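You operate a simulated robot arm through the tools that you are given. There is no shell and no other tool. Be economical: measure what you need, move in short steps, check, and stop when the job is done.

Carry out the task below with a simulated robot arm. There is one attempt and no reset: what you move stays moved.

TASK
Blow the bush with the white band dry, then the red one.
Fine: stand one at a time on the drip rack under the nozzle, take your hand away, hold the blue air button till its drops are gone, and set the first back.

It is judged by the outcome, as a careful person would: the job done as asked, and still so three seconds after it is handed in. It fails if anything else is knocked over, pushed out of place, dropped, spilled or broken.

THE ROBOT
A 7-joint arm with a two-finger parallel gripper, fixed in place. Base frame: the origin is at the foot of the arm, x ahead of it, y to its left, z up. Lengths are in mm, angles in rad, forces in N, time in s.
Its first joint turns from -1.152 to 1.152 rad. Payload 2.4 kg.
Tool frame: the origin (TCP) lies between the finger pads and is the grasp point; the fingertips stand 30 mm ahead of it; z points along the fingers, y is the line along which they close. The gripper opens to 94 mm. The fingers are 28 mm wide and 10 mm thick; the gripper's body (50 by 96 mm) begins 55 mm behind the TCP.
Orientation is told as [roll, pitch, yaw] about the base's x, y, z axes, in that order, counted from this pose: with the fingers straight down and closing along the base's y, the tool's x points along the base's -x, its y along +y and its z along -z.

THE INTERFACE
- The arm moves only by the tool drive_tool. Its argument "motion" is one flat list of numbers, 7 for each row, row after row: the gripper command, from -1 (fully open) to 1 (shut), values between in proportion, then the shift along the base's x, y, z in units of 250 mm (1.0 is 250 mm), then the turn, a rotation vector about the base's x, y, z in units of 180 degrees (1.0 is 180 degrees). In form: [claw, tx, ty, tz, wx, wy, wz, claw, tx, ty, tz, wx, wy, wz, ...]. A call has 1 to 12 rows; each row is the pose to reach, as a shift and turn from the pose commanded when the call began. A call with a number of a shift or a turn outside -1 to 1 is refused whole. A row lasts 0.2 s, in which the tool goes at most 50 mm and 0.15 rad; a call with a longer step from one row to the next is refused whole, and so is a gripper value outside its range. A pose out of reach is approached as far as the arm can. The call stops where the force on the tool passes 40 N (or 10 N more than at its start, if that is more) or the arm is blocked; 0.2 s more then pass. The fingers move at their own pace (about 153 mm/s each) and stop on an object; they squeeze with about 34 N. The grip force told is the motor's: it shows also when the fingers shut on nothing. Time passes only in rows, and 0.2 s behind the last, so rows that repeat a pose let the fingers close. It gives the time, the measured TCP pose, the force on the tool (base axes), the opening and the grip force at its end, in the units of the frame above (readings bear some noise), and new pictures: "pictures" is both (left out), scene, wrist or none.
- Cameras (640 x 400 px; columns grow to the right, rows downward): "scene" is fixed at [35.8, 468.7, 1448.7]; the picture's right is [-0.74, -0.68, 0.00], its down [-0.37, 0.40, -0.84] and it looks along [0.56, -0.62, -0.55] (base axes); focal length 322 px, centre (320, 200). "wrist" rides on the gripper at [-37, 0, -58] in the tool frame; the picture's right is [0.00, -1.00, 0.00], its down [0.97, 0.00, -0.24] and it looks along [0.24, 0.00, 0.97] (tool axes); focal length 218 px, centre (320, 200).
- probe_pixels(camera, pixels): there is no depth. For up to 12 entries [column, row, z] of the newest picture of that camera ("zoom" is the newest enlarged one), the place [x, y] in the base frame at which the ray of that pixel passes the height z, good to about 2 mm, but the place of the scene camera against the robot may be out by one fixed shift of up to 12 mm in any direction. No time passes.
- enlarge(camera, box): a new picture of the part [left, top, right, bottom] of that camera's present view, enlarged. No time passes.
- hand_in(): hands the job in; it is judged then, once.

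Work in short steps. Measure before you move; look again where a grasp or a placing could have gone wrong, and mend it. You have 80 turns and 120 pictures in all, those below and enlarged ones among them. Open the gripper and draw the arm clear of the work before you hand the job in, unless the task says otherwise; then end with one line.

The tools are called by a JSON object that holds its "name" and its "arguments". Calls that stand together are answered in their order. drive_tool: Moves the arm, as the interface text tells. Its arguments: {"type":"object","properties":{"motion":{"type":"array","items":{"type":"number"}},"pictures":{"type":"string","enum":["both","scene","wrist","none"]}},"required":["motion"]} The other tools are called the same way: probe_pixels (camera, pixels) gives the place at which the rays of pixels pass given heights; enlarge (camera, box) takes an enlarged picture of a part of a camera's view; hand_in () hands the job in.

At the start:

```text
time: 0.0
eef_pos: [430.7, 168.7, 1173.6]
orientation: [0.003, -0.001, -0.002]
contact_force: [0.7, 0.9, 0.0]
finger_gap: 94.3
grasp_force: 0.1
```

scene: 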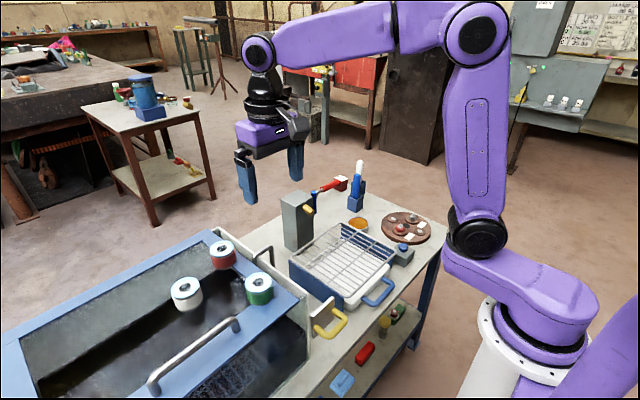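
wrist: 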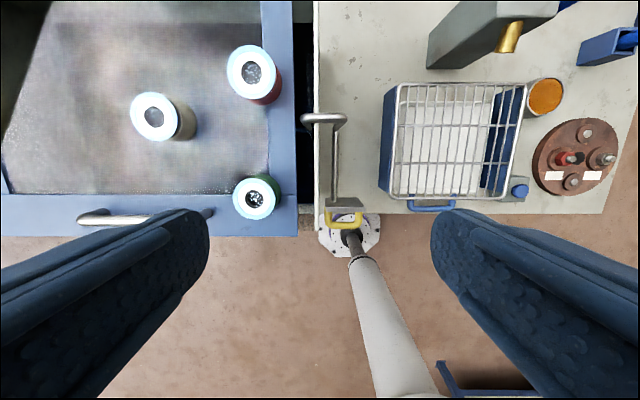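

I take closer looks at the bushes, rack, nozzle and button.

{"name": "enlarge", "arguments": {"camera": "scene", "box": [140, 220, 300, 320]}}

{"name": "enlarge", "arguments": {"camera": "scene", "box": [270, 150, 446, 340]}}

{"name": "enlarge", "arguments": {"camera": "wrist", "box": [300, 0, 640, 220]}}

{"name": "enlarge", "arguments": {"camera": "wrist", "box": [80, 20, 320, 240]}}

```text
4.00 times, centred on (220, 270) of scene
```

zoom: 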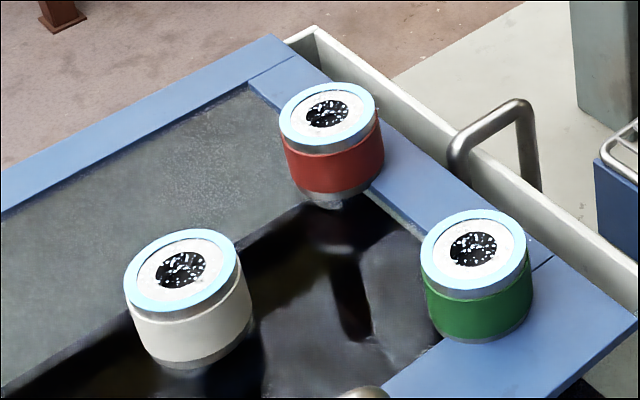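

```text
2.11 times, centred on (358, 245) of scene
```

zoom: 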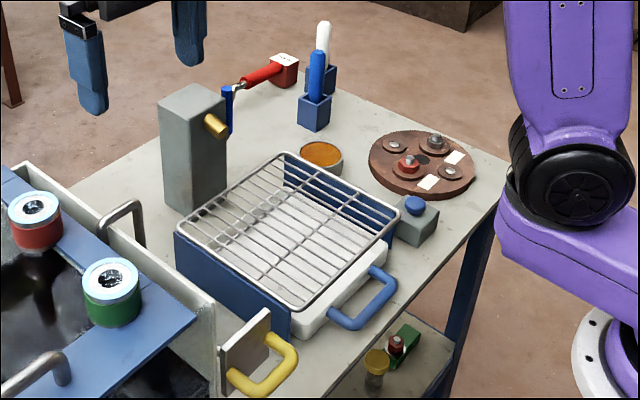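

```text
1.82 times, centred on (470, 110) of wrist
```

zoom: 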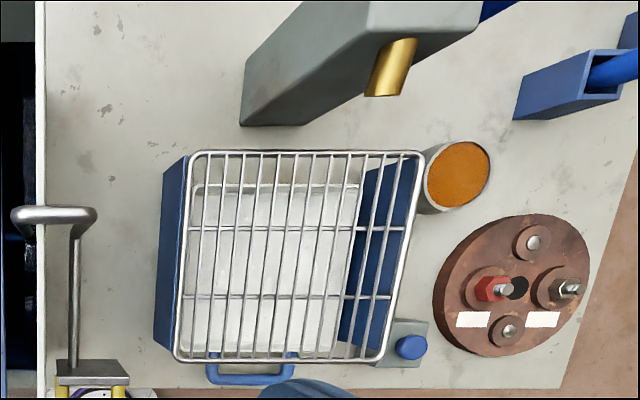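

```text
1.82 times, centred on (200, 130) of wrist
```

zoom: 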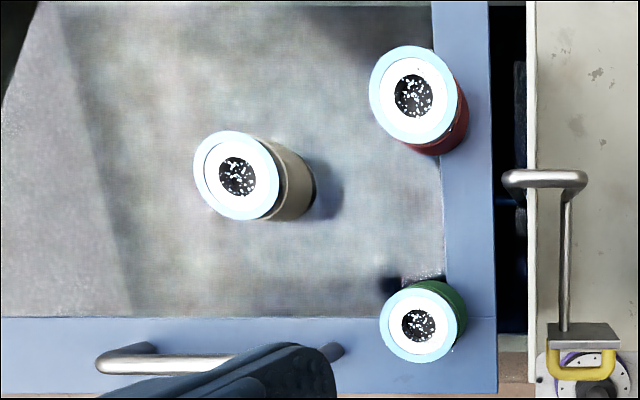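

Now triangulating bush tops, button, nozzle, and rack by probing both cameras at several heights.

{"name": "probe_pixels", "arguments": {"camera": "wrist", "pixels": [[154.4, 116.8, 950], [154.4, 116.8, 1050], [251.7, 72.3, 950], [251.7, 72.3, 1050], [253.9, 198.7, 950], [253.9, 198.7, 1050], [520, 190, 980], [509, 38, 1050], [509, 38, 1100], [400, 84, 1000], [526, 84, 1000], [392, 197, 1000]]}}

{"name": "probe_pixels", "arguments": {"camera": "scene", "pixels": [[185.3, 287.8, 950], [185.3, 287.8, 1050], [221.5, 248.7, 950], [221.5, 248.7, 1050], [258.3, 282.3, 950], [258.3, 282.3, 1050], [404, 247, 980], [310, 210, 1050], [310, 210, 1100], [341, 223, 1000], [396, 263, 1000], [290, 263, 1000]]}}

```text
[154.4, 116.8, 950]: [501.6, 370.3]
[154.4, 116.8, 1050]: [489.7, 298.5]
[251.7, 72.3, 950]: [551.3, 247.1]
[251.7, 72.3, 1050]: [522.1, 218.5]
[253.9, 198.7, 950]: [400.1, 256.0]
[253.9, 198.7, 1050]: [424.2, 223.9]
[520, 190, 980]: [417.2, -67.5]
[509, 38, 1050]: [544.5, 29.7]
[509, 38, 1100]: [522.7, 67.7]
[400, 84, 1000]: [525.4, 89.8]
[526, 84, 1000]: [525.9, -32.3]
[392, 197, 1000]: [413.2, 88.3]
```

```text
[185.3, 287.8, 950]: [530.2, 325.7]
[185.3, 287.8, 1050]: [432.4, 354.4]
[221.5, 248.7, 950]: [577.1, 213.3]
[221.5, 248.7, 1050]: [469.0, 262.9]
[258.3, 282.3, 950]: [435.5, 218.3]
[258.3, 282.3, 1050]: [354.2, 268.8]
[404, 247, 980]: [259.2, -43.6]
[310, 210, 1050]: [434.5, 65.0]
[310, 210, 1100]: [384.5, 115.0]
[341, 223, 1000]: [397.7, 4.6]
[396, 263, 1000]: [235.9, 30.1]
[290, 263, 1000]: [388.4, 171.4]
```

{"name": "probe_pixels", "arguments": {"camera": "wrist", "pixels": [[520.5, 190.8, 950], [520.5, 190.8, 1050], [503, 51, 1000], [503, 51, 1100], [400, 84, 950], [400, 84, 1050], [526, 84, 950], [526, 84, 1050], [392, 197, 950], [392, 197, 1050]]}}

{"name": "probe_pixels", "arguments": {"camera": "scene", "pixels": [[402.5, 246.4, 950], [402.5, 246.4, 1050], [309.2, 210.4, 1000], [309.2, 210.4, 1100], [290.7, 255.4, 950], [290.7, 255.4, 1050], [340.5, 223.7, 950], [340.5, 223.7, 1050], [346, 296, 950], [346, 296, 1050], [391, 260, 950], [391, 260, 1050]]}}

```text
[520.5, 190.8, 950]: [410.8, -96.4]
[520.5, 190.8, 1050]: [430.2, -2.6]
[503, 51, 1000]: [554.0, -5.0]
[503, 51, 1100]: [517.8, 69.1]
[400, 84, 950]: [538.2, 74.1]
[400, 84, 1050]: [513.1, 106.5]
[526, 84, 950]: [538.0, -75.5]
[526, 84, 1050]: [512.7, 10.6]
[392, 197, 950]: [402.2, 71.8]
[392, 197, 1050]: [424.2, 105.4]
```

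```text
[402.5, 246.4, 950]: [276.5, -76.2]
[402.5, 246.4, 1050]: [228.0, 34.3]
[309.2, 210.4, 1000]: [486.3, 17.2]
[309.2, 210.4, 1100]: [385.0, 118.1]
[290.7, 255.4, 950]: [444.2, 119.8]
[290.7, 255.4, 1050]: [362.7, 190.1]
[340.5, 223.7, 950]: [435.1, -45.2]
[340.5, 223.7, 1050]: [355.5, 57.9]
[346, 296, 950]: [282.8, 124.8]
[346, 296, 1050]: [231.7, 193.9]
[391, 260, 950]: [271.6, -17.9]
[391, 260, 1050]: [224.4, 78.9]
```

Rack items triangulate to a much lower bench (~z 800) than the tank; I check by moving sideways at this safe height and looking again.

{"name": "drive_tool", "arguments": {"motion": [-1, 0.08, -0.16, 0, 0, 0, 0, -1, 0.16, -0.32, 0, 0, 0, 0, -1, 0.24, -0.48, 0, 0, 0, 0, -1, 0.24, -0.64, 0, 0, 0, 0, -1, 0.24, -0.8, 0, 0, 0, 0, -1, 0.24, -0.9, 0, 0, 0, 0]}}

```text
time: 1.4
eef_pos: [489.6, -56.2, 1172.4]
orientation: [0.002, -0.002, 0.002]
contact_force: [-0.3, -0.6, 0.4]
finger_gap: 93.8
grasp_force: 0.1
```

scene: 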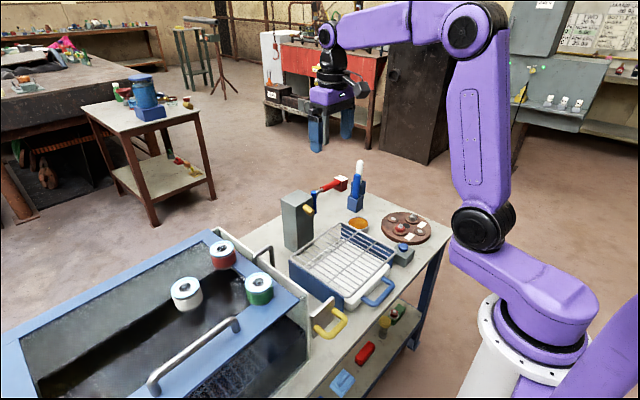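
wrist: 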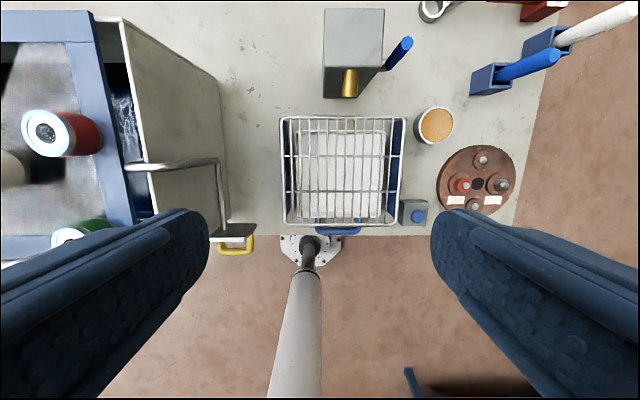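

{"name": "enlarge", "arguments": {"camera": "wrist", "box": [260, 0, 480, 240]}}

{"name": "probe_pixels", "arguments": {"camera": "wrist", "pixels": [[418, 217, 750], [418, 217, 850], [348, 96, 850], [348, 96, 950], [281, 117, 750], [281, 117, 850], [406, 117, 750], [406, 117, 850], [283, 224, 750], [283, 224, 850]]}}

```text
1.67 times, centred on (370, 120) of wrist
```

zoom: 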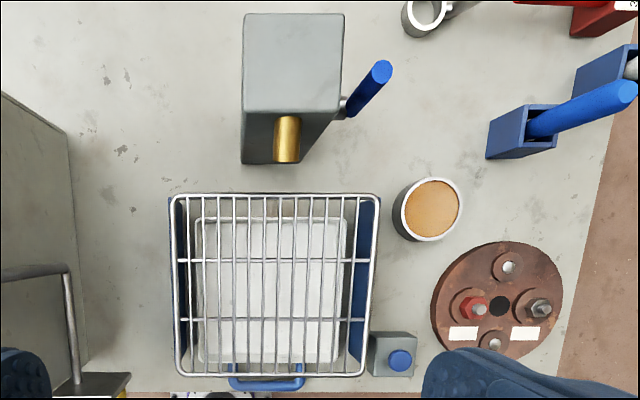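

```text
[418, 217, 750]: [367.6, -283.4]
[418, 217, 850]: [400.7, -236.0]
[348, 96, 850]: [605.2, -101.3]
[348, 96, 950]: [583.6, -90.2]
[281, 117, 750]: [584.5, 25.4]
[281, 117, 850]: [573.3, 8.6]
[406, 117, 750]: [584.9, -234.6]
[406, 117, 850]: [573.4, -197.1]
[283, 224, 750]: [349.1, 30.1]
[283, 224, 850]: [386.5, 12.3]
```

{"name": "enlarge", "arguments": {"camera": "scene", "box": [275, 180, 365, 240]}}

{"name": "drive_tool", "arguments": {"motion": [-1, 0, -0.08, -0.16, 0, 0, 0, -1, -0.05, -0.16, -0.32, 0, 0, 0, -1, -0.15, -0.16, -0.48, 0, 0, 0, -1, -0.3, -0.16, -0.6, 0, 0, 0, -1, -0.4, -0.16, -0.7, 0, 0, 0]}}

```text
6.67 times, centred on (320, 210) of scene
```

zoom: 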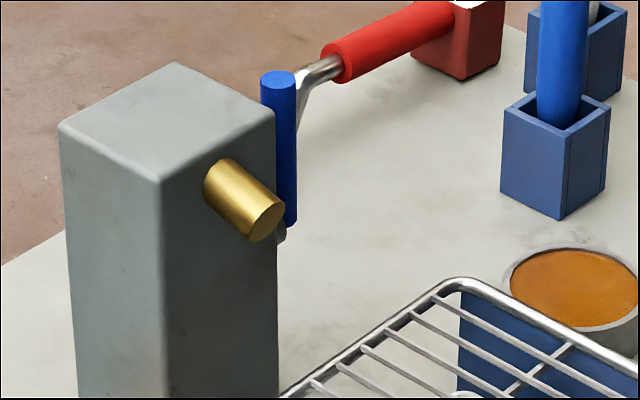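

```text
time: 2.6
eef_pos: [389.8, -95.4, 997.5]
orientation: [0.0, -0.001, -0.001]
contact_force: [0.1, -1.3, -0.3]
finger_gap: 94.1
grasp_force: 0.0
```

scene: 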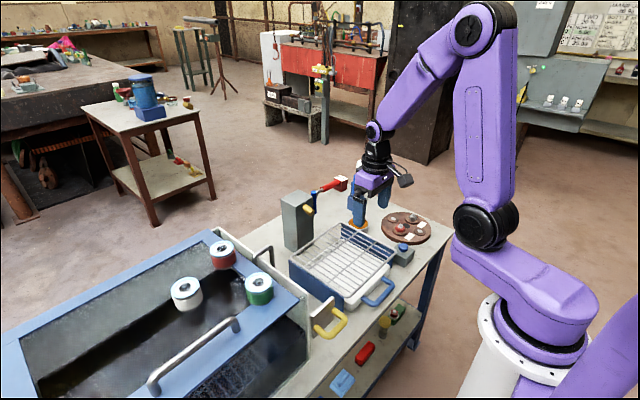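
wrist: 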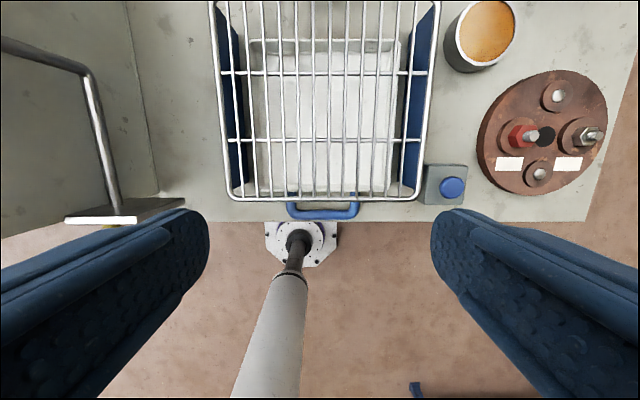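

{"name": "probe_pixels", "arguments": {"camera": "scene", "pixels": [[311.9, 213.3, 850], [311.9, 213.3, 900], [304.5, 207, 850], [304.5, 207, 900], [404, 247, 750]]}}

{"name": "probe_pixels", "arguments": {"camera": "wrist", "pixels": [[452, 187, 750], [452, 187, 800], [225, 193, 780], [424, 193, 780], [325, 215, 760], [431, 215, 715], [466, 198, 715], [320, 50, 720], [390, 60, 720]]}}

{"name": "enlarge", "arguments": {"camera": "wrist", "box": [200, 0, 480, 230]}}

```text
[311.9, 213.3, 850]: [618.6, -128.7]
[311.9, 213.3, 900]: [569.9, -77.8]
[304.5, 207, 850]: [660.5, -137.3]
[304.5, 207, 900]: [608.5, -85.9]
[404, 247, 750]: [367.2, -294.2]
```

```text
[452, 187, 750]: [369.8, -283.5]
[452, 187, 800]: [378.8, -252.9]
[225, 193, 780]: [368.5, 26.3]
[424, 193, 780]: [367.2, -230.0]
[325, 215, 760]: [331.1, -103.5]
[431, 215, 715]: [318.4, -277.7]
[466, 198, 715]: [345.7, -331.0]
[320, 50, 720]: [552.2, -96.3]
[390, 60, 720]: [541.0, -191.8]
```

```text
1.74 times, centred on (340, 115) of wrist
```

zoom: 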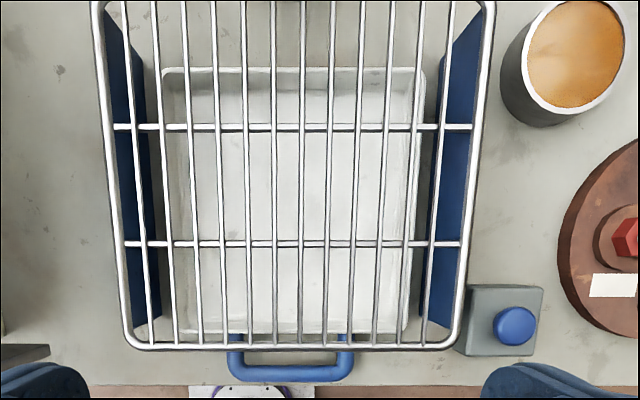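

Button is near (370,-283,750), rack top ~z 790, centre ~(472,-101), nozzle tip ~(595,-101,875). Now lift and travel to above the white bush.

{"name": "drive_tool", "arguments": {"motion": [-1, 0, 0, 0.18, 0, 0, 0, -1, 0, 0.08, 0.34, 0, 0, 0, -1, 0.05, 0.22, 0.46, 0, 0, 0, -1, 0.1, 0.4, 0.5, 0, 0, 0, -1, 0.15, 0.58, 0.5, 0, 0, 0, -1, 0.2, 0.76, 0.5, 0, 0, 0, -1, 0.25, 0.94, 0.5, 0, 0, 0], "pictures": "none"}}

{"name": "drive_tool", "arguments": {"motion": [-1, 0.05, 0.18, 0, 0, 0, 0, -1, 0.1, 0.36, 0, 0, 0, 0, -1, 0.15, 0.54, 0, 0, 0, 0, -1, 0.18, 0.72, 0, 0, 0, 0, -1, 0.18, 0.8, 0, 0, 0, 0], "pictures": "wrist"}}

```text
time: 4.2
eef_pos: [450.3, 137.6, 1123.5]
orientation: [0.0, 0.0, 0.001]
contact_force: [1.0, -0.1, -0.1]
finger_gap: 94.1
grasp_force: 0.0
```

```text
time: 5.4
eef_pos: [495.2, 337.6, 1120.2]
orientation: [-0.001, -0.001, 0.0]
contact_force: [-0.2, 1.0, -0.3]
finger_gap: 93.9
grasp_force: 0.0
```

wrist: 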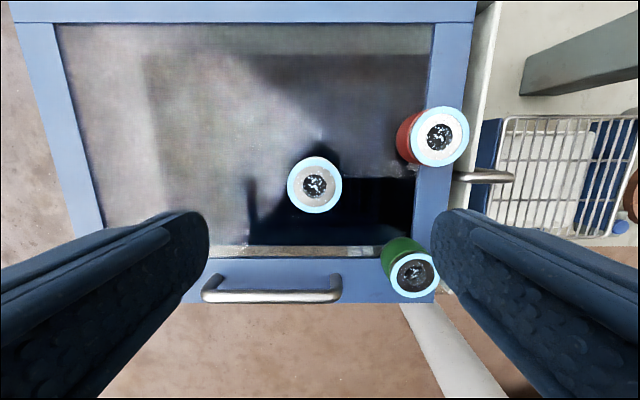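

{"name": "enlarge", "arguments": {"camera": "wrist", "box": [260, 90, 500, 310]}}

{"name": "probe_pixels", "arguments": {"camera": "wrist", "pixels": [[314.5, 184.5, 950], [314.5, 184.5, 1000], [439.5, 136.5, 950], [439.5, 136.5, 1000], [414, 274.5, 950], [414, 274.5, 1000], [287, 184, 990], [342, 184, 990]]}}

```text
1.82 times, centred on (380, 200) of wrist
```

zoom: 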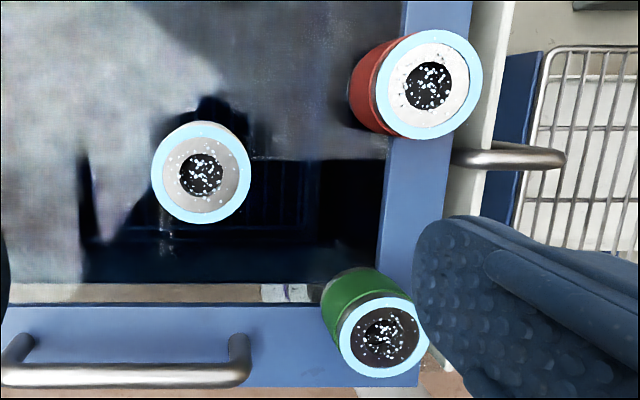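

```text
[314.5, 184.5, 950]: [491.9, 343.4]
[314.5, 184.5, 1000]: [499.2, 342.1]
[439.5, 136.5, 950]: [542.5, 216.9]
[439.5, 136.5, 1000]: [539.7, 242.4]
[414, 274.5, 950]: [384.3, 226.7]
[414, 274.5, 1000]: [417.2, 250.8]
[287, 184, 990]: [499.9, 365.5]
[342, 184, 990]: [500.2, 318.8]
```

White bush axis ≈ (497.5,342.5), top z≈988, Ø≈48. I descend above it to z≈1010 and check.

{"name": "drive_tool", "arguments": {"motion": [-1, 0.008, 0.018, -0.16, 0, 0, 0, -1, 0.008, 0.018, -0.32, 0, 0, 0, -1, 0.008, 0.018, -0.42, 0, 0, 0, -1, 0.008, 0.018, -0.42, 0, 0, 0], "pictures": "both"}}

```text
time: 6.4
eef_pos: [498.5, 340.2, 1016.9]
orientation: [0.002, -0.001, 0.002]
contact_force: [-0.9, 0.2, 1.0]
finger_gap: 93.8
grasp_force: 0.0
```

scene: 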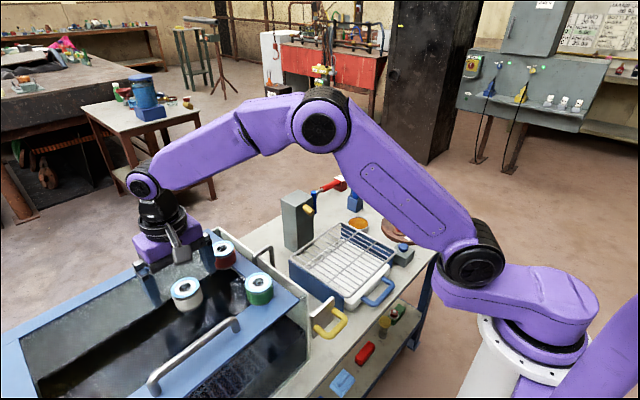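
wrist: 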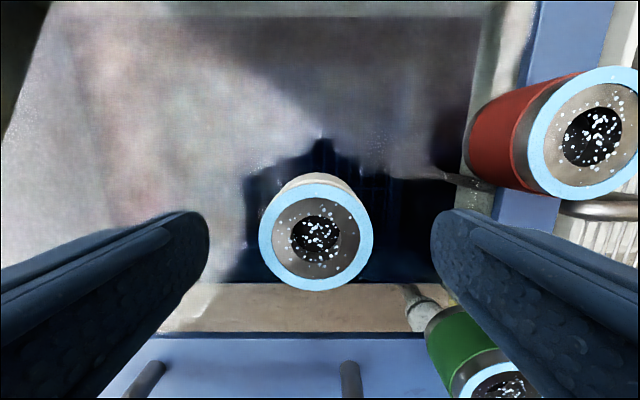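

{"name": "probe_pixels", "arguments": {"camera": "wrist", "pixels": [[315.5, 237.5, 988], [258, 237, 988], [373, 237, 988], [315.5, 182, 988], [315.5, 292, 988]]}}

{"name": "enlarge", "arguments": {"camera": "wrist", "box": [220, 150, 420, 310]}}

```text
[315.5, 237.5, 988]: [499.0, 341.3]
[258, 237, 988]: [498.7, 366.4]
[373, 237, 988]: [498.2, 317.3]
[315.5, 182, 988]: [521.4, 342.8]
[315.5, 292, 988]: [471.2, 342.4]
```

```text
2.50 times, centred on (320, 230) of wrist
```

zoom: 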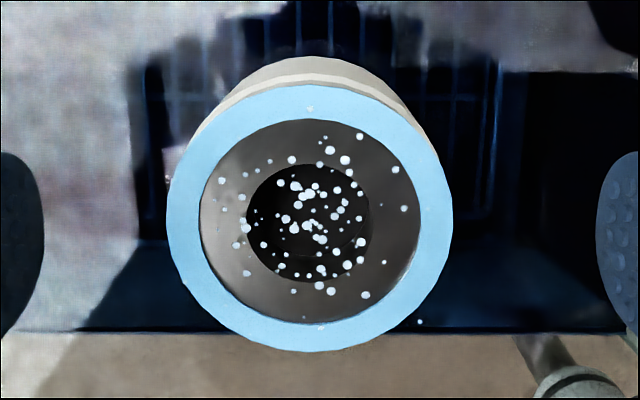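

Centered within 2 mm. Descend 35 mm (TCP ≈ 982) and close.

{"name": "drive_tool", "arguments": {"motion": [-1, -0.004, 0.006, -0.07, 0, 0, 0, -1, -0.004, 0.006, -0.14, 0, 0, 0, -1, -0.004, 0.006, -0.14, 0, 0, 0], "pictures": "wrist"}}

```text
time: 7.2
eef_pos: [497.9, 344.0, 983.2]
orientation: [0.002, -0.002, -0.002]
contact_force: [0.3, 0.1, -0.4]
finger_gap: 94.0
grasp_force: 0.1
```

wrist: 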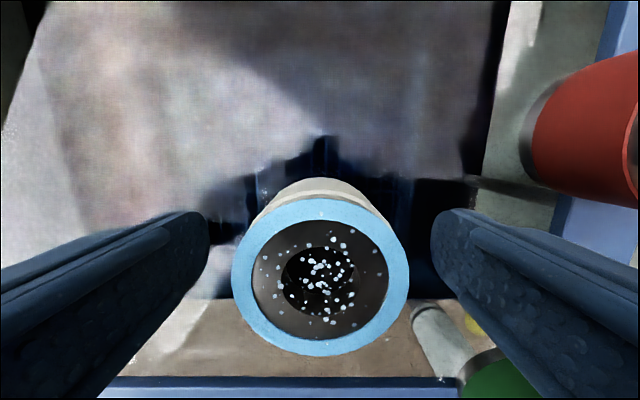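

{"name": "drive_tool", "arguments": {"motion": [0, 0, 0, 0, 0, 0, 0, 1, 0, 0, 0, 0, 0, 0, 1, 0, 0, 0, 0, 0, 0, 1, 0, 0, 0, 0, 0, 0], "pictures": "wrist"}}

```text
time: 8.2
eef_pos: [498.1, 343.5, 983.4]
orientation: [0.001, -0.003, 0.0]
contact_force: [0.5, -0.4, -0.1]
finger_gap: 47.8
grasp_force: 34.2
```

wrist: 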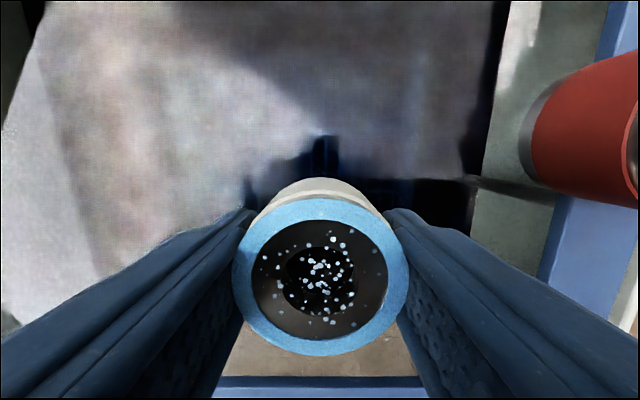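

Gripped (47.8 mm). Lift and carry to above the rack.

{"name": "drive_tool", "arguments": {"motion": [1, 0, 0, 0.08, 0, 0, 0, 1, 0, 0, 0.24, 0, 0, 0, 1, 0, 0, 0.42, 0, 0, 0, 1, 0, -0.14, 0.46, 0, 0, 0, 1, 0, -0.3, 0.46, 0, 0, 0, 1, 0, -0.46, 0.46, 0, 0, 0, 1, 0, -0.62, 0.46, 0, 0, 0, 1, 0, -0.78, 0.46, 0, 0, 0, 1, 0, -0.94, 0.46, 0, 0, 0], "pictures": "scene"}}

{"name": "drive_tool", "arguments": {"motion": [1, 0, -0.16, 0, 0, 0, 0, 1, 0, -0.32, 0, 0, 0, 0, 1, -0.02, -0.48, 0, 0, 0, 0, 1, -0.036, -0.64, 0, 0, 0, 0, 1, -0.036, -0.8, 0, 0, 0, 0, 1, -0.036, -0.844, 0, 0, 0, 0, 1, -0.036, -0.844, 0, 0, 0, 0], "pictures": "both"}}

```text
time: 10.2
eef_pos: [497.2, 108.3, 1098.2]
orientation: [0.002, 0.0, 0.001]
contact_force: [-0.5, 0.4, -2.0]
finger_gap: 47.8
grasp_force: 33.8
```

scene: 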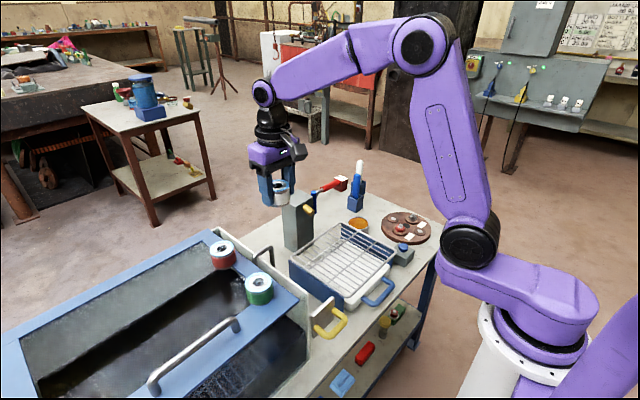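

```text
time: 11.8
eef_pos: [485.8, -102.2, 1100.9]
orientation: [0.0, -0.001, -0.001]
contact_force: [0.8, 0.1, -3.0]
finger_gap: 47.8
grasp_force: 34.2
```

scene: 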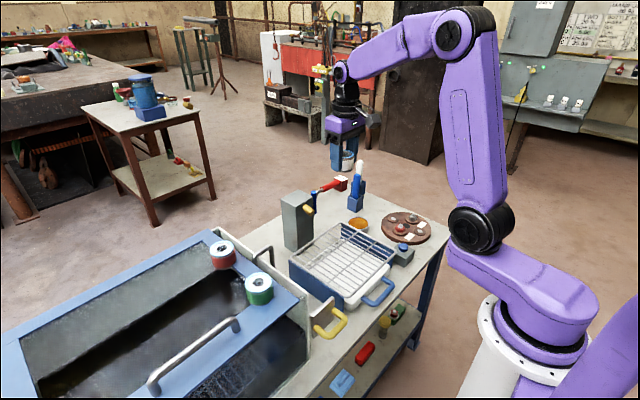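
wrist: 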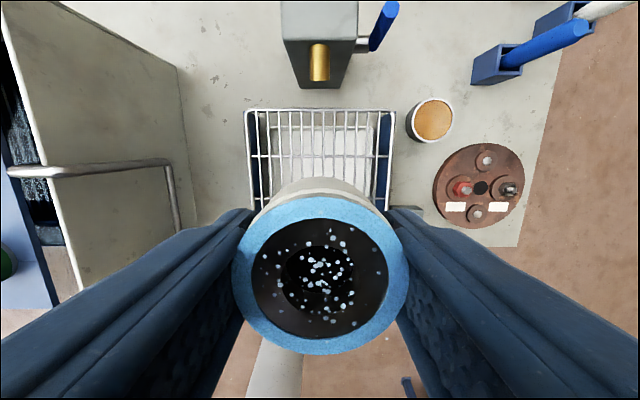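

Aligned with the nozzle's y (col 320). Descend to TCP z≈862, still above the rack.

{"name": "drive_tool", "arguments": {"motion": [1, 0, 0, -0.18, 0, 0, 0, 1, 0, 0, -0.36, 0, 0, 0, 1, 0, 0, -0.54, 0, 0, 0, 1, 0, 0, -0.72, 0, 0, 0, 1, 0, 0, -0.86, 0, 0, 0, 1, 0, 0, -0.95, 0, 0, 0, 1, 0, 0, -0.95, 0, 0, 0], "pictures": "both"}}

{"name": "enlarge", "arguments": {"camera": "scene", "box": [270, 170, 430, 310]}}

```text
time: 13.4
eef_pos: [488.0, -98.9, 859.9]
orientation: [0.0, -0.003, 0.001]
contact_force: [0.0, -0.1, -3.9]
finger_gap: 47.6
grasp_force: 34.0
```

scene: 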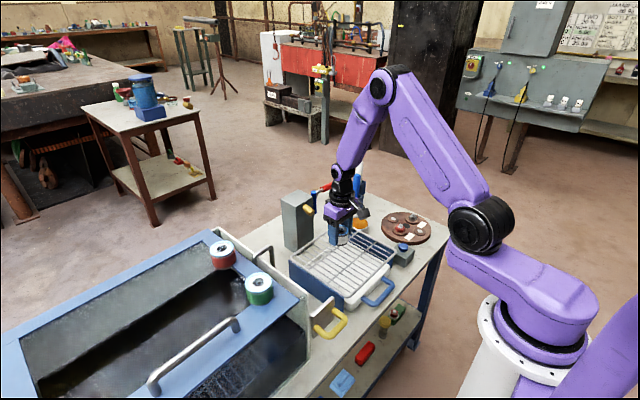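
wrist: 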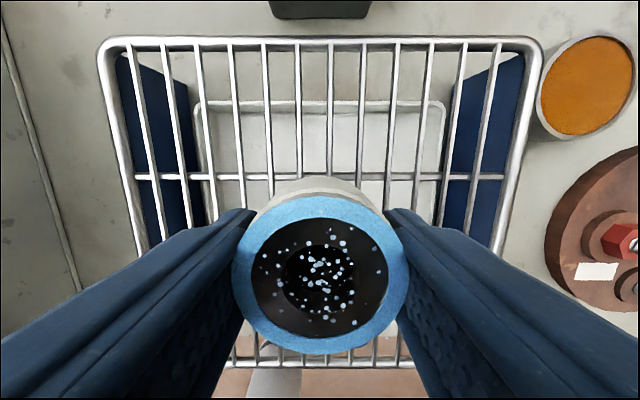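

```text
2.86 times, centred on (350, 240) of scene
```

zoom: 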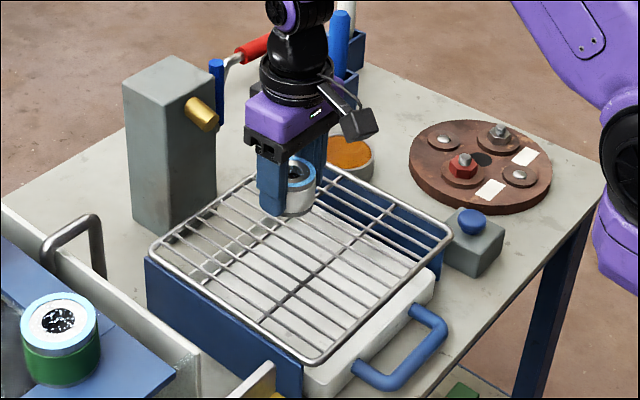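

Over rack; shift x to ≈480 and lower slowly feeling for contact.

{"name": "drive_tool", "arguments": {"motion": [1, -0.03, -0.01, -0.05, 0, 0, 0, 1, -0.03, -0.01, -0.09, 0, 0, 0, 1, -0.03, -0.01, -0.1, 0, 0, 0, 1, -0.03, -0.01, -0.108, 0, 0, 0, 1, -0.03, -0.01, -0.116, 0, 0, 0, 1, -0.03, -0.01, -0.124, 0, 0, 0], "pictures": "none"}}

```text
time: 14.8
eef_pos: [484.6, -103.8, 831.0]
orientation: [0.0, -0.002, 0.0]
contact_force: [-0.4, -0.2, -2.6]
finger_gap: 47.8
grasp_force: 33.7
```

{"name": "drive_tool", "arguments": {"motion": [1, 0, 0, -0.008, 0, 0, 0, 1, 0, 0, -0.016, 0, 0, 0, 1, 0, 0, -0.024, 0, 0, 0], "pictures": "scene"}}

{"name": "enlarge", "arguments": {"camera": "scene", "box": [310, 200, 390, 270]}}

```text
time: 15.6
eef_pos: [481.8, -104.6, 823.6]
orientation: [-0.002, -0.002, 0.0]
contact_force: [-0.1, 0.1, -3.6]
finger_gap: 47.9
grasp_force: 33.8
```

scene: 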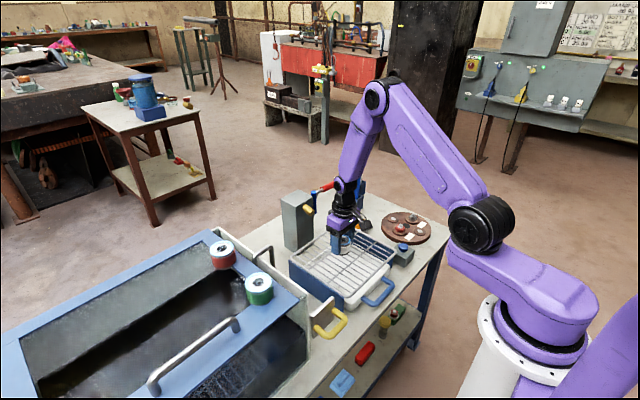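

```text
5.71 times, centred on (350, 235) of scene
```

zoom: 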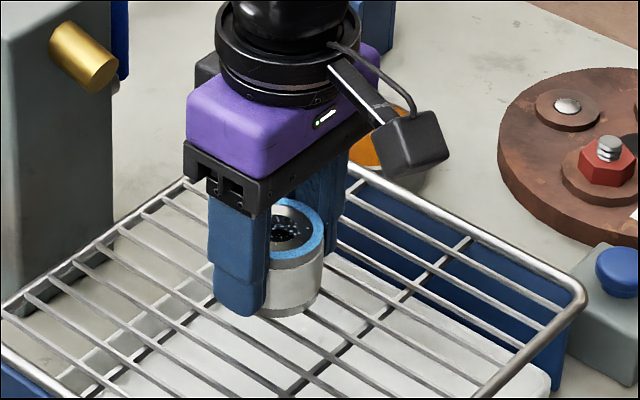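

{"name": "drive_tool", "arguments": {"motion": [1, 0, 0, -0.006, 0, 0, 0, 1, 0, 0, -0.012, 0, 0, 0, 1, 0, 0, -0.018, 0, 0, 0, 1, 0, 0, -0.024, 0, 0, 0], "pictures": "none"}}

```text
time: 16.6
eef_pos: [483.2, -104.1, 819.4]
orientation: [-0.001, -0.004, -0.001]
contact_force: [-3.1, -0.3, 24.7]
finger_gap: 48.0
grasp_force: 34.0
```

Contact at z≈819.5 (+25 N). Ease up 1.5 mm, open, and rise straight up.

{"name": "drive_tool", "arguments": {"motion": [1, 0, 0, 0.006, 0, 0, 0, 1, 0, 0, 0.006, 0, 0, 0, 0.3, 0, 0, 0.006, 0, 0, 0, -0.4, 0, 0, 0.006, 0, 0, 0, -1, 0, 0, 0.006, 0, 0, 0, -1, 0, 0, 0.006, 0, 0, 0, -1, 0, 0, 0.08, 0, 0, 0, -1, 0, 0, 0.24, 0, 0, 0, -1, 0, 0, 0.42, 0, 0, 0, -1, 0, 0, 0.58, 0, 0, 0], "pictures": "both"}}

{"name": "enlarge", "arguments": {"camera": "scene", "box": [270, 180, 430, 300]}}

```text
time: 18.8
eef_pos: [480.5, -106.5, 964.5]
orientation: [0.003, 0.0, 0.0]
contact_force: [-0.7, -0.5, -0.1]
finger_gap: 94.0
grasp_force: 0.1
```

scene: 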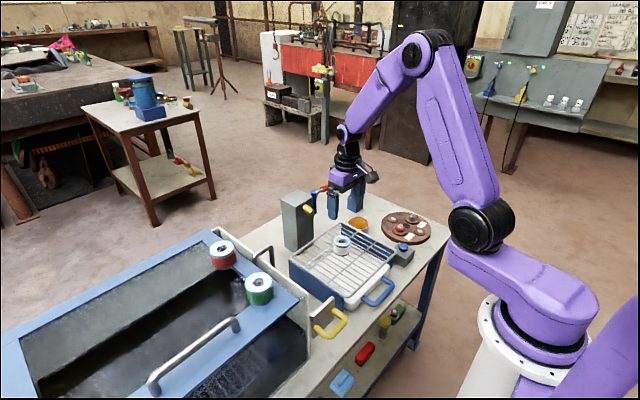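
wrist: 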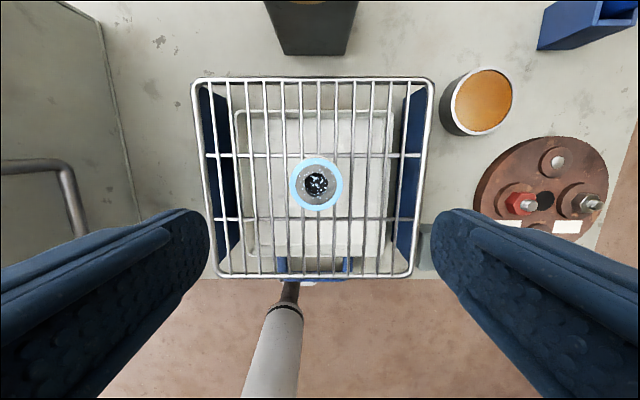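

```text
3.33 times, centred on (350, 240) of scene
```

zoom: 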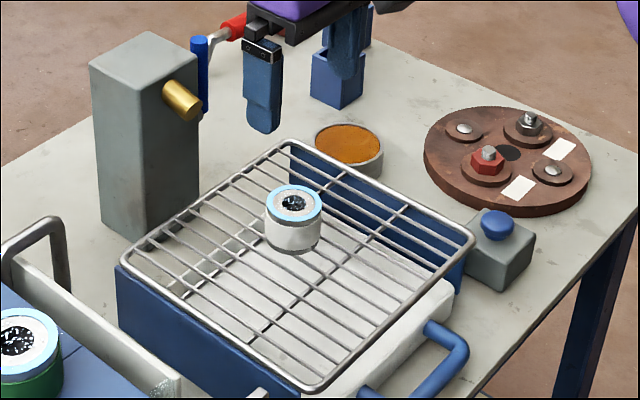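

Bush stands upright on the rack in front of the nozzle. Now go above the button with closed fingers.

{"name": "drive_tool", "arguments": {"motion": [1, -0.09, -0.15, 0, 0, 0, 0, 1, -0.18, -0.3, 0, 0, 0, 0, 1, -0.27, -0.45, -0.03, 0, 0, 0, 1, -0.36, -0.6, -0.08, 0, 0, 0, 1, -0.44, -0.71, -0.2, 0, 0, 0, 1, -0.44, -0.71, -0.3, 0, 0, 0, 1, -0.44, -0.71, -0.3, 0, 0, 0], "pictures": "both"}}

{"name": "enlarge", "arguments": {"camera": "scene", "box": [340, 200, 460, 290]}}

```text
time: 20.4
eef_pos: [373.5, -284.8, 885.8]
orientation: [0.0, -0.002, 0.001]
contact_force: [-0.1, 0.3, 0.8]
finger_gap: 0.0
grasp_force: 32.8
```

scene: 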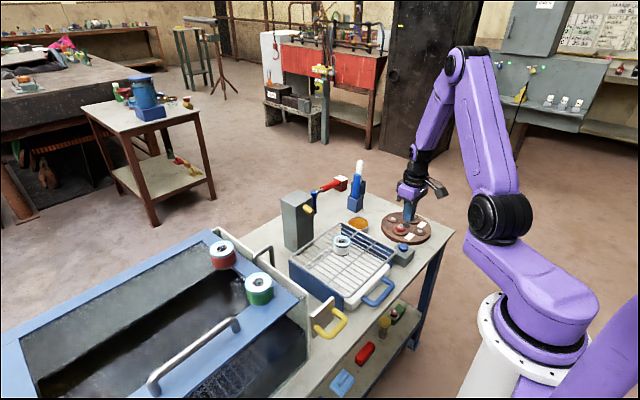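
wrist: 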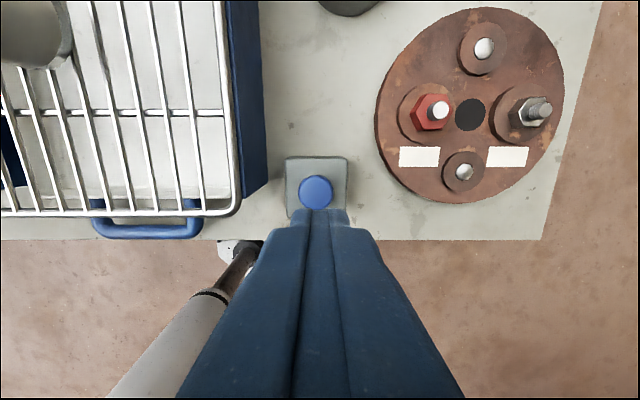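

```text
4.44 times, centred on (400, 245) of scene
```

zoom: 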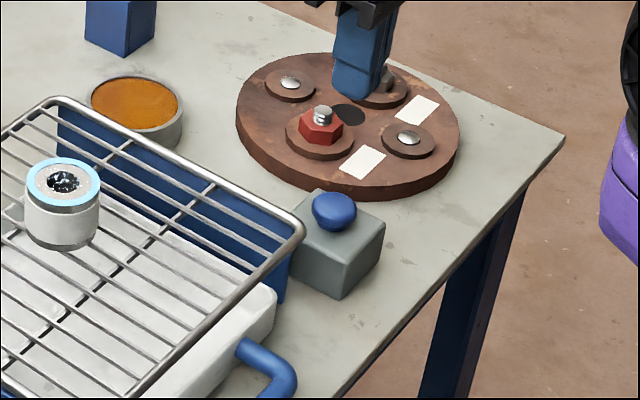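

{"name": "probe_pixels", "arguments": {"camera": "wrist", "pixels": [[315.5, 191, 750], [315.5, 191, 740], [315.5, 191, 760], [302, 191, 750], [329, 191, 750], [238, 205, 783]]}}

```text
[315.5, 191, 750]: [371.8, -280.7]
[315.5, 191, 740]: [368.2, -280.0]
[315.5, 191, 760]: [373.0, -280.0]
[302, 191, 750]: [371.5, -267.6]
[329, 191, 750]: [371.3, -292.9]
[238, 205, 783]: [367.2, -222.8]
```

Button at ≈(371,-281). Descend to just above it.

{"name": "drive_tool", "arguments": {"motion": [1, -0.01, 0.013, -0.18, 0, 0, 0, 1, -0.01, 0.013, -0.3, 0, 0, 0, 1, -0.01, 0.013, -0.36, 0, 0, 0, 1, -0.01, 0.013, -0.36, 0, 0, 0], "pictures": "scene"}}

{"name": "enlarge", "arguments": {"camera": "scene", "box": [340, 200, 460, 290]}}

```text
time: 21.4
eef_pos: [369.1, -276.5, 796.8]
orientation: [-0.001, -0.003, -0.002]
contact_force: [0.2, 0.9, 0.1]
finger_gap: 0.2
grasp_force: 32.9
```

scene: 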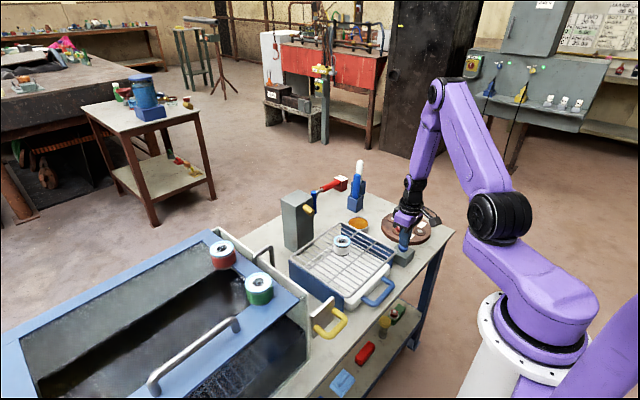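

```text
4.44 times, centred on (400, 245) of scene
```

zoom: 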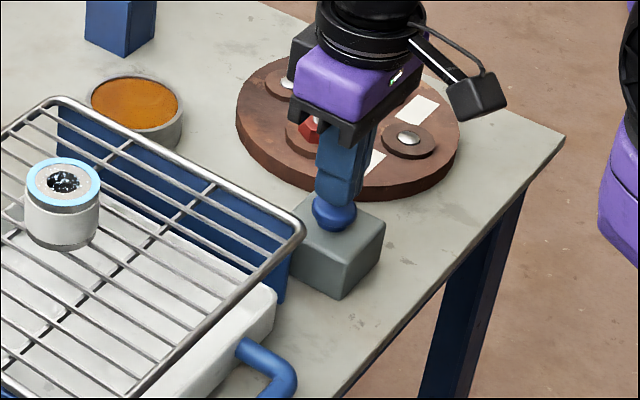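

Fingertip is right above the button. Press down in small steps.

{"name": "drive_tool", "arguments": {"motion": [1, 0.003, -0.006, -0.02, 0, 0, 0, 1, 0.003, -0.006, -0.03, 0, 0, 0, 1, 0.003, -0.006, -0.04, 0, 0, 0, 1, 0.003, -0.006, -0.048, 0, 0, 0, 1, 0.003, -0.006, -0.056, 0, 0, 0], "pictures": "scene"}}

{"name": "enlarge", "arguments": {"camera": "scene", "box": [340, 200, 460, 290]}}

```text
time: 22.6
eef_pos: [370.7, -279.4, 783.8]
orientation: [0.0, -0.002, -0.001]
contact_force: [0.8, 1.0, 3.1]
finger_gap: 0.2
grasp_force: 33.2
```

scene: 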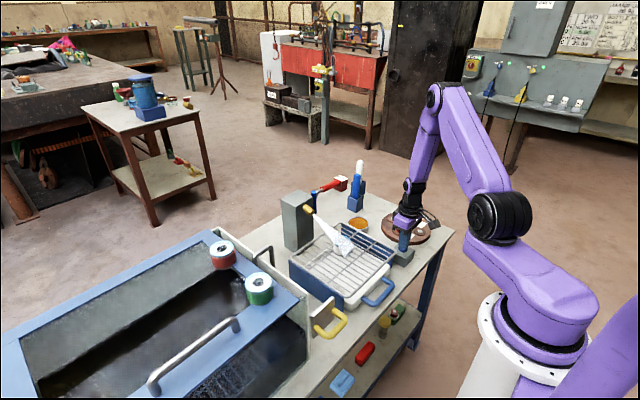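

```text
4.44 times, centred on (400, 245) of scene
```

zoom: 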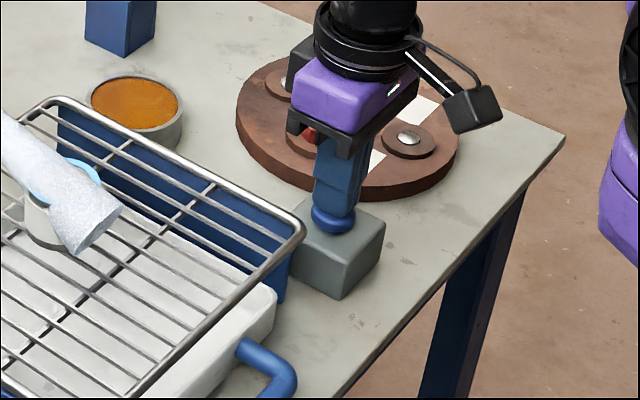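

The jet blows over the bush. I press 1 mm more and hold for 2.4 s.

{"name": "drive_tool", "arguments": {"motion": [1, 0, 0, -0.004, 0, 0, 0, 1, 0, 0, -0.004, 0, 0, 0, 1, 0, 0, -0.004, 0, 0, 0, 1, 0, 0, -0.004, 0, 0, 0, 1, 0, 0, -0.004, 0, 0, 0, 1, 0, 0, -0.004, 0, 0, 0, 1, 0, 0, -0.004, 0, 0, 0, 1, 0, 0, -0.004, 0, 0, 0, 1, 0, 0, -0.004, 0, 0, 0, 1, 0, 0, -0.004, 0, 0, 0], "pictures": "scene"}}

{"name": "enlarge", "arguments": {"camera": "scene", "box": [290, 190, 380, 270]}}

```text
time: 24.8
eef_pos: [370.9, -278.9, 784.3]
orientation: [-0.001, 0.0, 0.002]
contact_force: [0.0, -0.4, 2.4]
finger_gap: 0.1
grasp_force: 33.1
```

scene: 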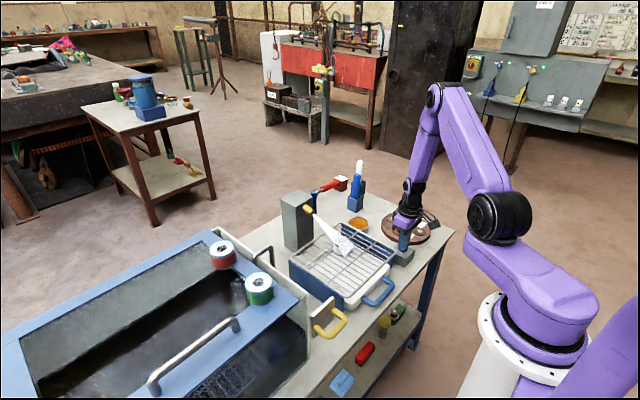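

```text
5.00 times, centred on (335, 230) of scene
```

zoom: 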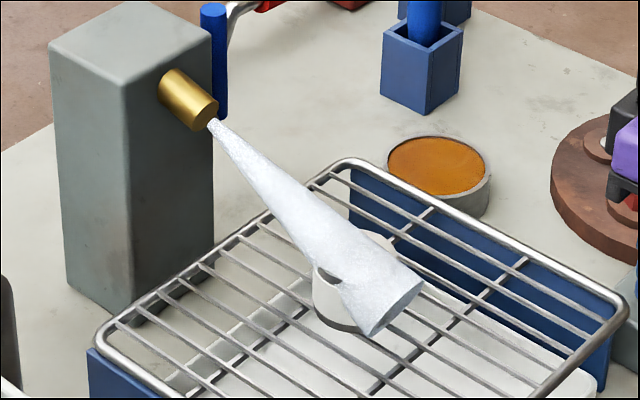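

{"name": "drive_tool", "arguments": {"motion": [1, 0, 0, 0, 0, 0, 0, 1, 0, 0, 0, 0, 0, 0, 1, 0, 0, 0, 0, 0, 0, 1, 0, 0, 0, 0, 0, 0, 1, 0, 0, 0, 0, 0, 0, 1, 0, 0, 0, 0, 0, 0, 1, 0, 0, 0, 0, 0, 0, 1, 0, 0, 0, 0, 0, 0, 1, 0, 0, 0, 0, 0, 0, 1, 0, 0, 0, 0, 0, 0, 1, 0, 0, 0, 0, 0, 0, 1, 0, 0, 0, 0, 0, 0], "pictures": "wrist"}}

{"name": "enlarge", "arguments": {"camera": "scene", "box": [320, 220, 370, 260]}}

```text
time: 27.4
eef_pos: [370.6, -280.3, 784.3]
orientation: [0.001, -0.003, 0.001]
contact_force: [0.2, -0.3, 2.1]
finger_gap: 0.0
grasp_force: 32.3
```

wrist: 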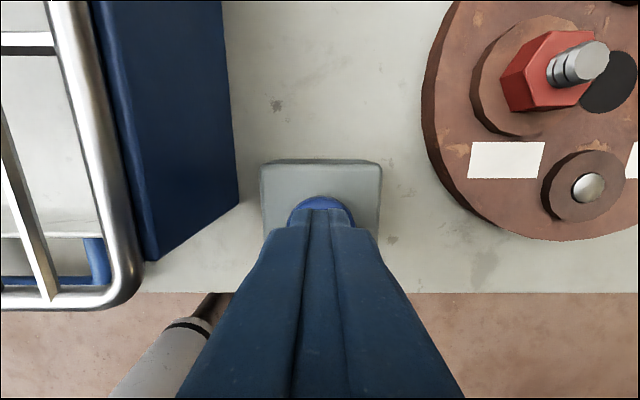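

```text
10.00 times, centred on (345, 240) of scene
```

zoom: 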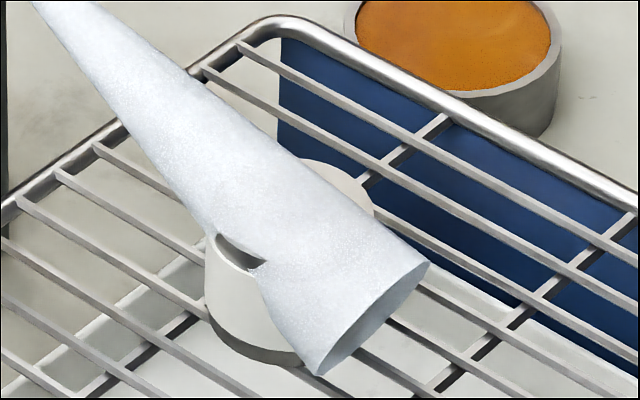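

The rim looks dry (no pale-blue ring). Release the button by rising 25 mm and look.

{"name": "drive_tool", "arguments": {"motion": [1, 0, 0, 0.06, 0, 0, 0, 1, 0, 0, 0.1, 0, 0, 0, 1, 0, 0, 0.1, 0, 0, 0], "pictures": "none"}}

{"name": "enlarge", "arguments": {"camera": "scene", "box": [320, 220, 370, 260]}}

```text
time: 28.2
eef_pos: [370.8, -280.1, 809.5]
orientation: [0.002, 0.0, 0.0]
contact_force: [0.4, -0.1, 0.2]
finger_gap: 0.0
grasp_force: 33.0
```

```text
10.00 times, centred on (345, 240) of scene
```

zoom: 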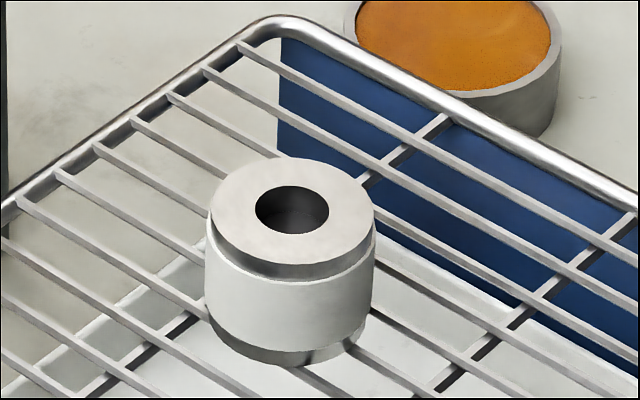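

Dry, jet off. Return above the bush with the gripper open.

{"name": "drive_tool", "arguments": {"motion": [1, 0, 0, 0.18, 0, 0, 0, 1, 0, 0, 0.36, 0, 0, 0, 1, 0, 0.05, 0.5, 0, 0, 0, -0.5, 0.09, 0.18, 0.55, 0, 0, 0, -1, 0.2, 0.32, 0.55, 0, 0, 0, -1, 0.3, 0.48, 0.55, 0, 0, 0, -1, 0.4, 0.62, 0.5, 0, 0, 0, -1, 0.446, 0.704, 0.45, 0, 0, 0, -1, 0.446, 0.704, 0.45, 0, 0, 0], "pictures": "wrist"}}

```text
time: 30.2
eef_pos: [480.4, -104.3, 921.8]
orientation: [0.001, -0.001, 0.0]
contact_force: [-0.7, -0.1, -0.4]
finger_gap: 94.1
grasp_force: 0.0
```

wrist: 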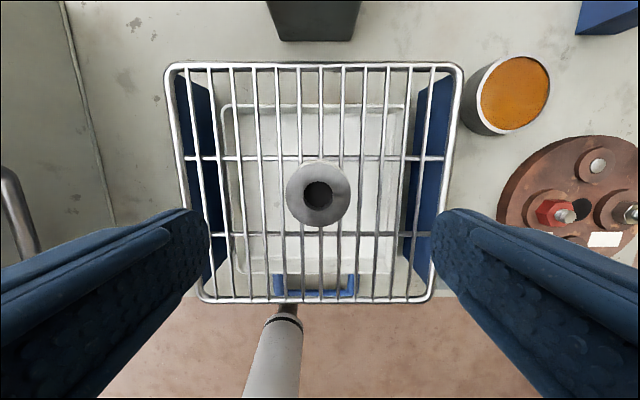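

{"name": "probe_pixels", "arguments": {"camera": "wrist", "pixels": [[318, 194, 824]]}}

{"name": "drive_tool", "arguments": {"motion": [-1, 0, 0, -0.18, 0, 0, 0, -1, 0, 0, -0.3, 0, 0, 0, -1, 0, 0, -0.404, 0, 0, 0, -1, 0, 0, -0.404, 0, 0, 0], "pictures": "wrist"}}

```text
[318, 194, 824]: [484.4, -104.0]
```

```text
time: 31.2
eef_pos: [482.5, -105.2, 821.5]
orientation: [0.002, -0.003, 0.001]
contact_force: [0.5, 0.2, -0.3]
finger_gap: 93.8
grasp_force: 0.1
```

wrist: 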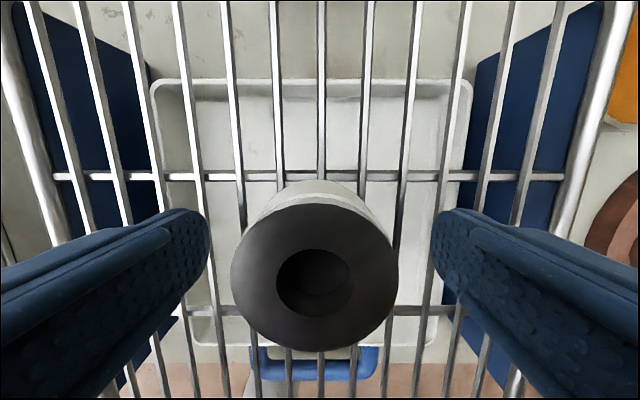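

{"name": "drive_tool", "arguments": {"motion": [0, 0, 0, 0, 0, 0, 0, 1, 0, 0, 0, 0, 0, 0, 1, 0, 0, 0, 0, 0, 0, 1, 0, 0, 0, 0, 0, 0, 1, 0, 0, 0.08, 0, 0, 0, 1, 0, 0, 0.25, 0, 0, 0, 1, 0, 0, 0.43, 0, 0, 0, 1, 0, 0, 0.61, 0, 0, 0, 1, 0, 0, 0.79, 0, 0, 0, 1, 0, 0, 0.96, 0, 0, 0], "pictures": "wrist"}}

```text
time: 33.4
eef_pos: [481.9, -106.2, 1059.2]
orientation: [0.002, -0.002, 0.0]
contact_force: [0.0, -0.4, -3.6]
finger_gap: 47.6
grasp_force: 33.4
```

wrist: 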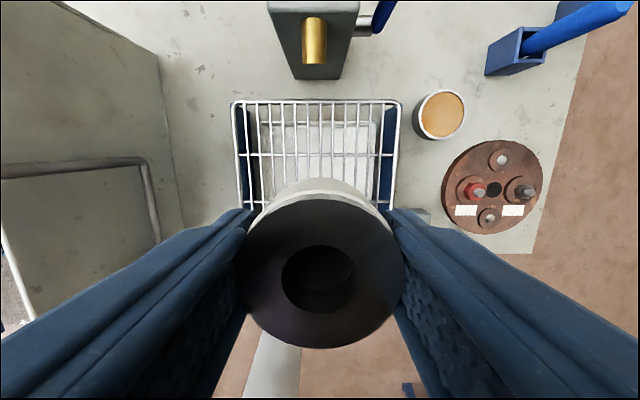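

{"name": "drive_tool", "arguments": {"motion": [1, 0, 0, 0.16, 0, 0, 0, 1, 0.01, 0.16, 0.2, 0, 0, 0, 1, 0.02, 0.34, 0.2, 0, 0, 0, 1, 0.03, 0.52, 0.2, 0, 0, 0, 1, 0.04, 0.7, 0.2, 0, 0, 0, 1, 0.05, 0.88, 0.2, 0, 0, 0, 1, 0.06, 1.0, 0.2, 0, 0, 0], "pictures": "none"}}

{"name": "drive_tool", "arguments": {"motion": [1, 0, 0.18, 0, 0, 0, 0, 1, 0, 0.36, 0, 0, 0, 0, 1, 0, 0.54, 0, 0, 0, 0, 1, 0, 0.72, 0, 0, 0, 0, 1, 0, 0.797, 0, 0, 0, 0, 1, 0, 0.797, 0, 0, 0, 0], "pictures": "wrist"}}

```text
time: 35.0
eef_pos: [492.9, 146.2, 1107.8]
orientation: [0.0, -0.002, 0.002]
contact_force: [0.3, 0.2, -3.2]
finger_gap: 47.6
grasp_force: 34.2
```

```text
time: 36.4
eef_pos: [494.1, 345.9, 1110.8]
orientation: [0.001, -0.003, -0.001]
contact_force: [0.0, 0.1, -2.4]
finger_gap: 47.8
grasp_force: 34.1
```

wrist: 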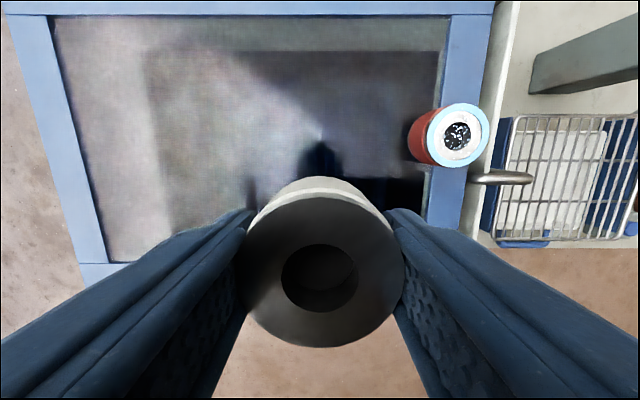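

{"name": "drive_tool", "arguments": {"motion": [1, 0.012, -0.008, -0.16, 0, 0, 0, 1, 0.012, -0.008, -0.32, 0, 0, 0, 1, 0.012, -0.008, -0.46, 0, 0, 0, 1, 0.012, -0.008, -0.475, 0, 0, 0, 1, 0.012, -0.008, -0.485, 0, 0, 0, 1, 0.012, -0.008, -0.493, 0, 0, 0], "pictures": "none"}}

```text
time: 37.8
eef_pos: [498.8, 342.8, 988.0]
orientation: [-0.001, -0.003, 0.001]
contact_force: [0.8, 0.5, -3.0]
finger_gap: 47.7
grasp_force: 34.3
```

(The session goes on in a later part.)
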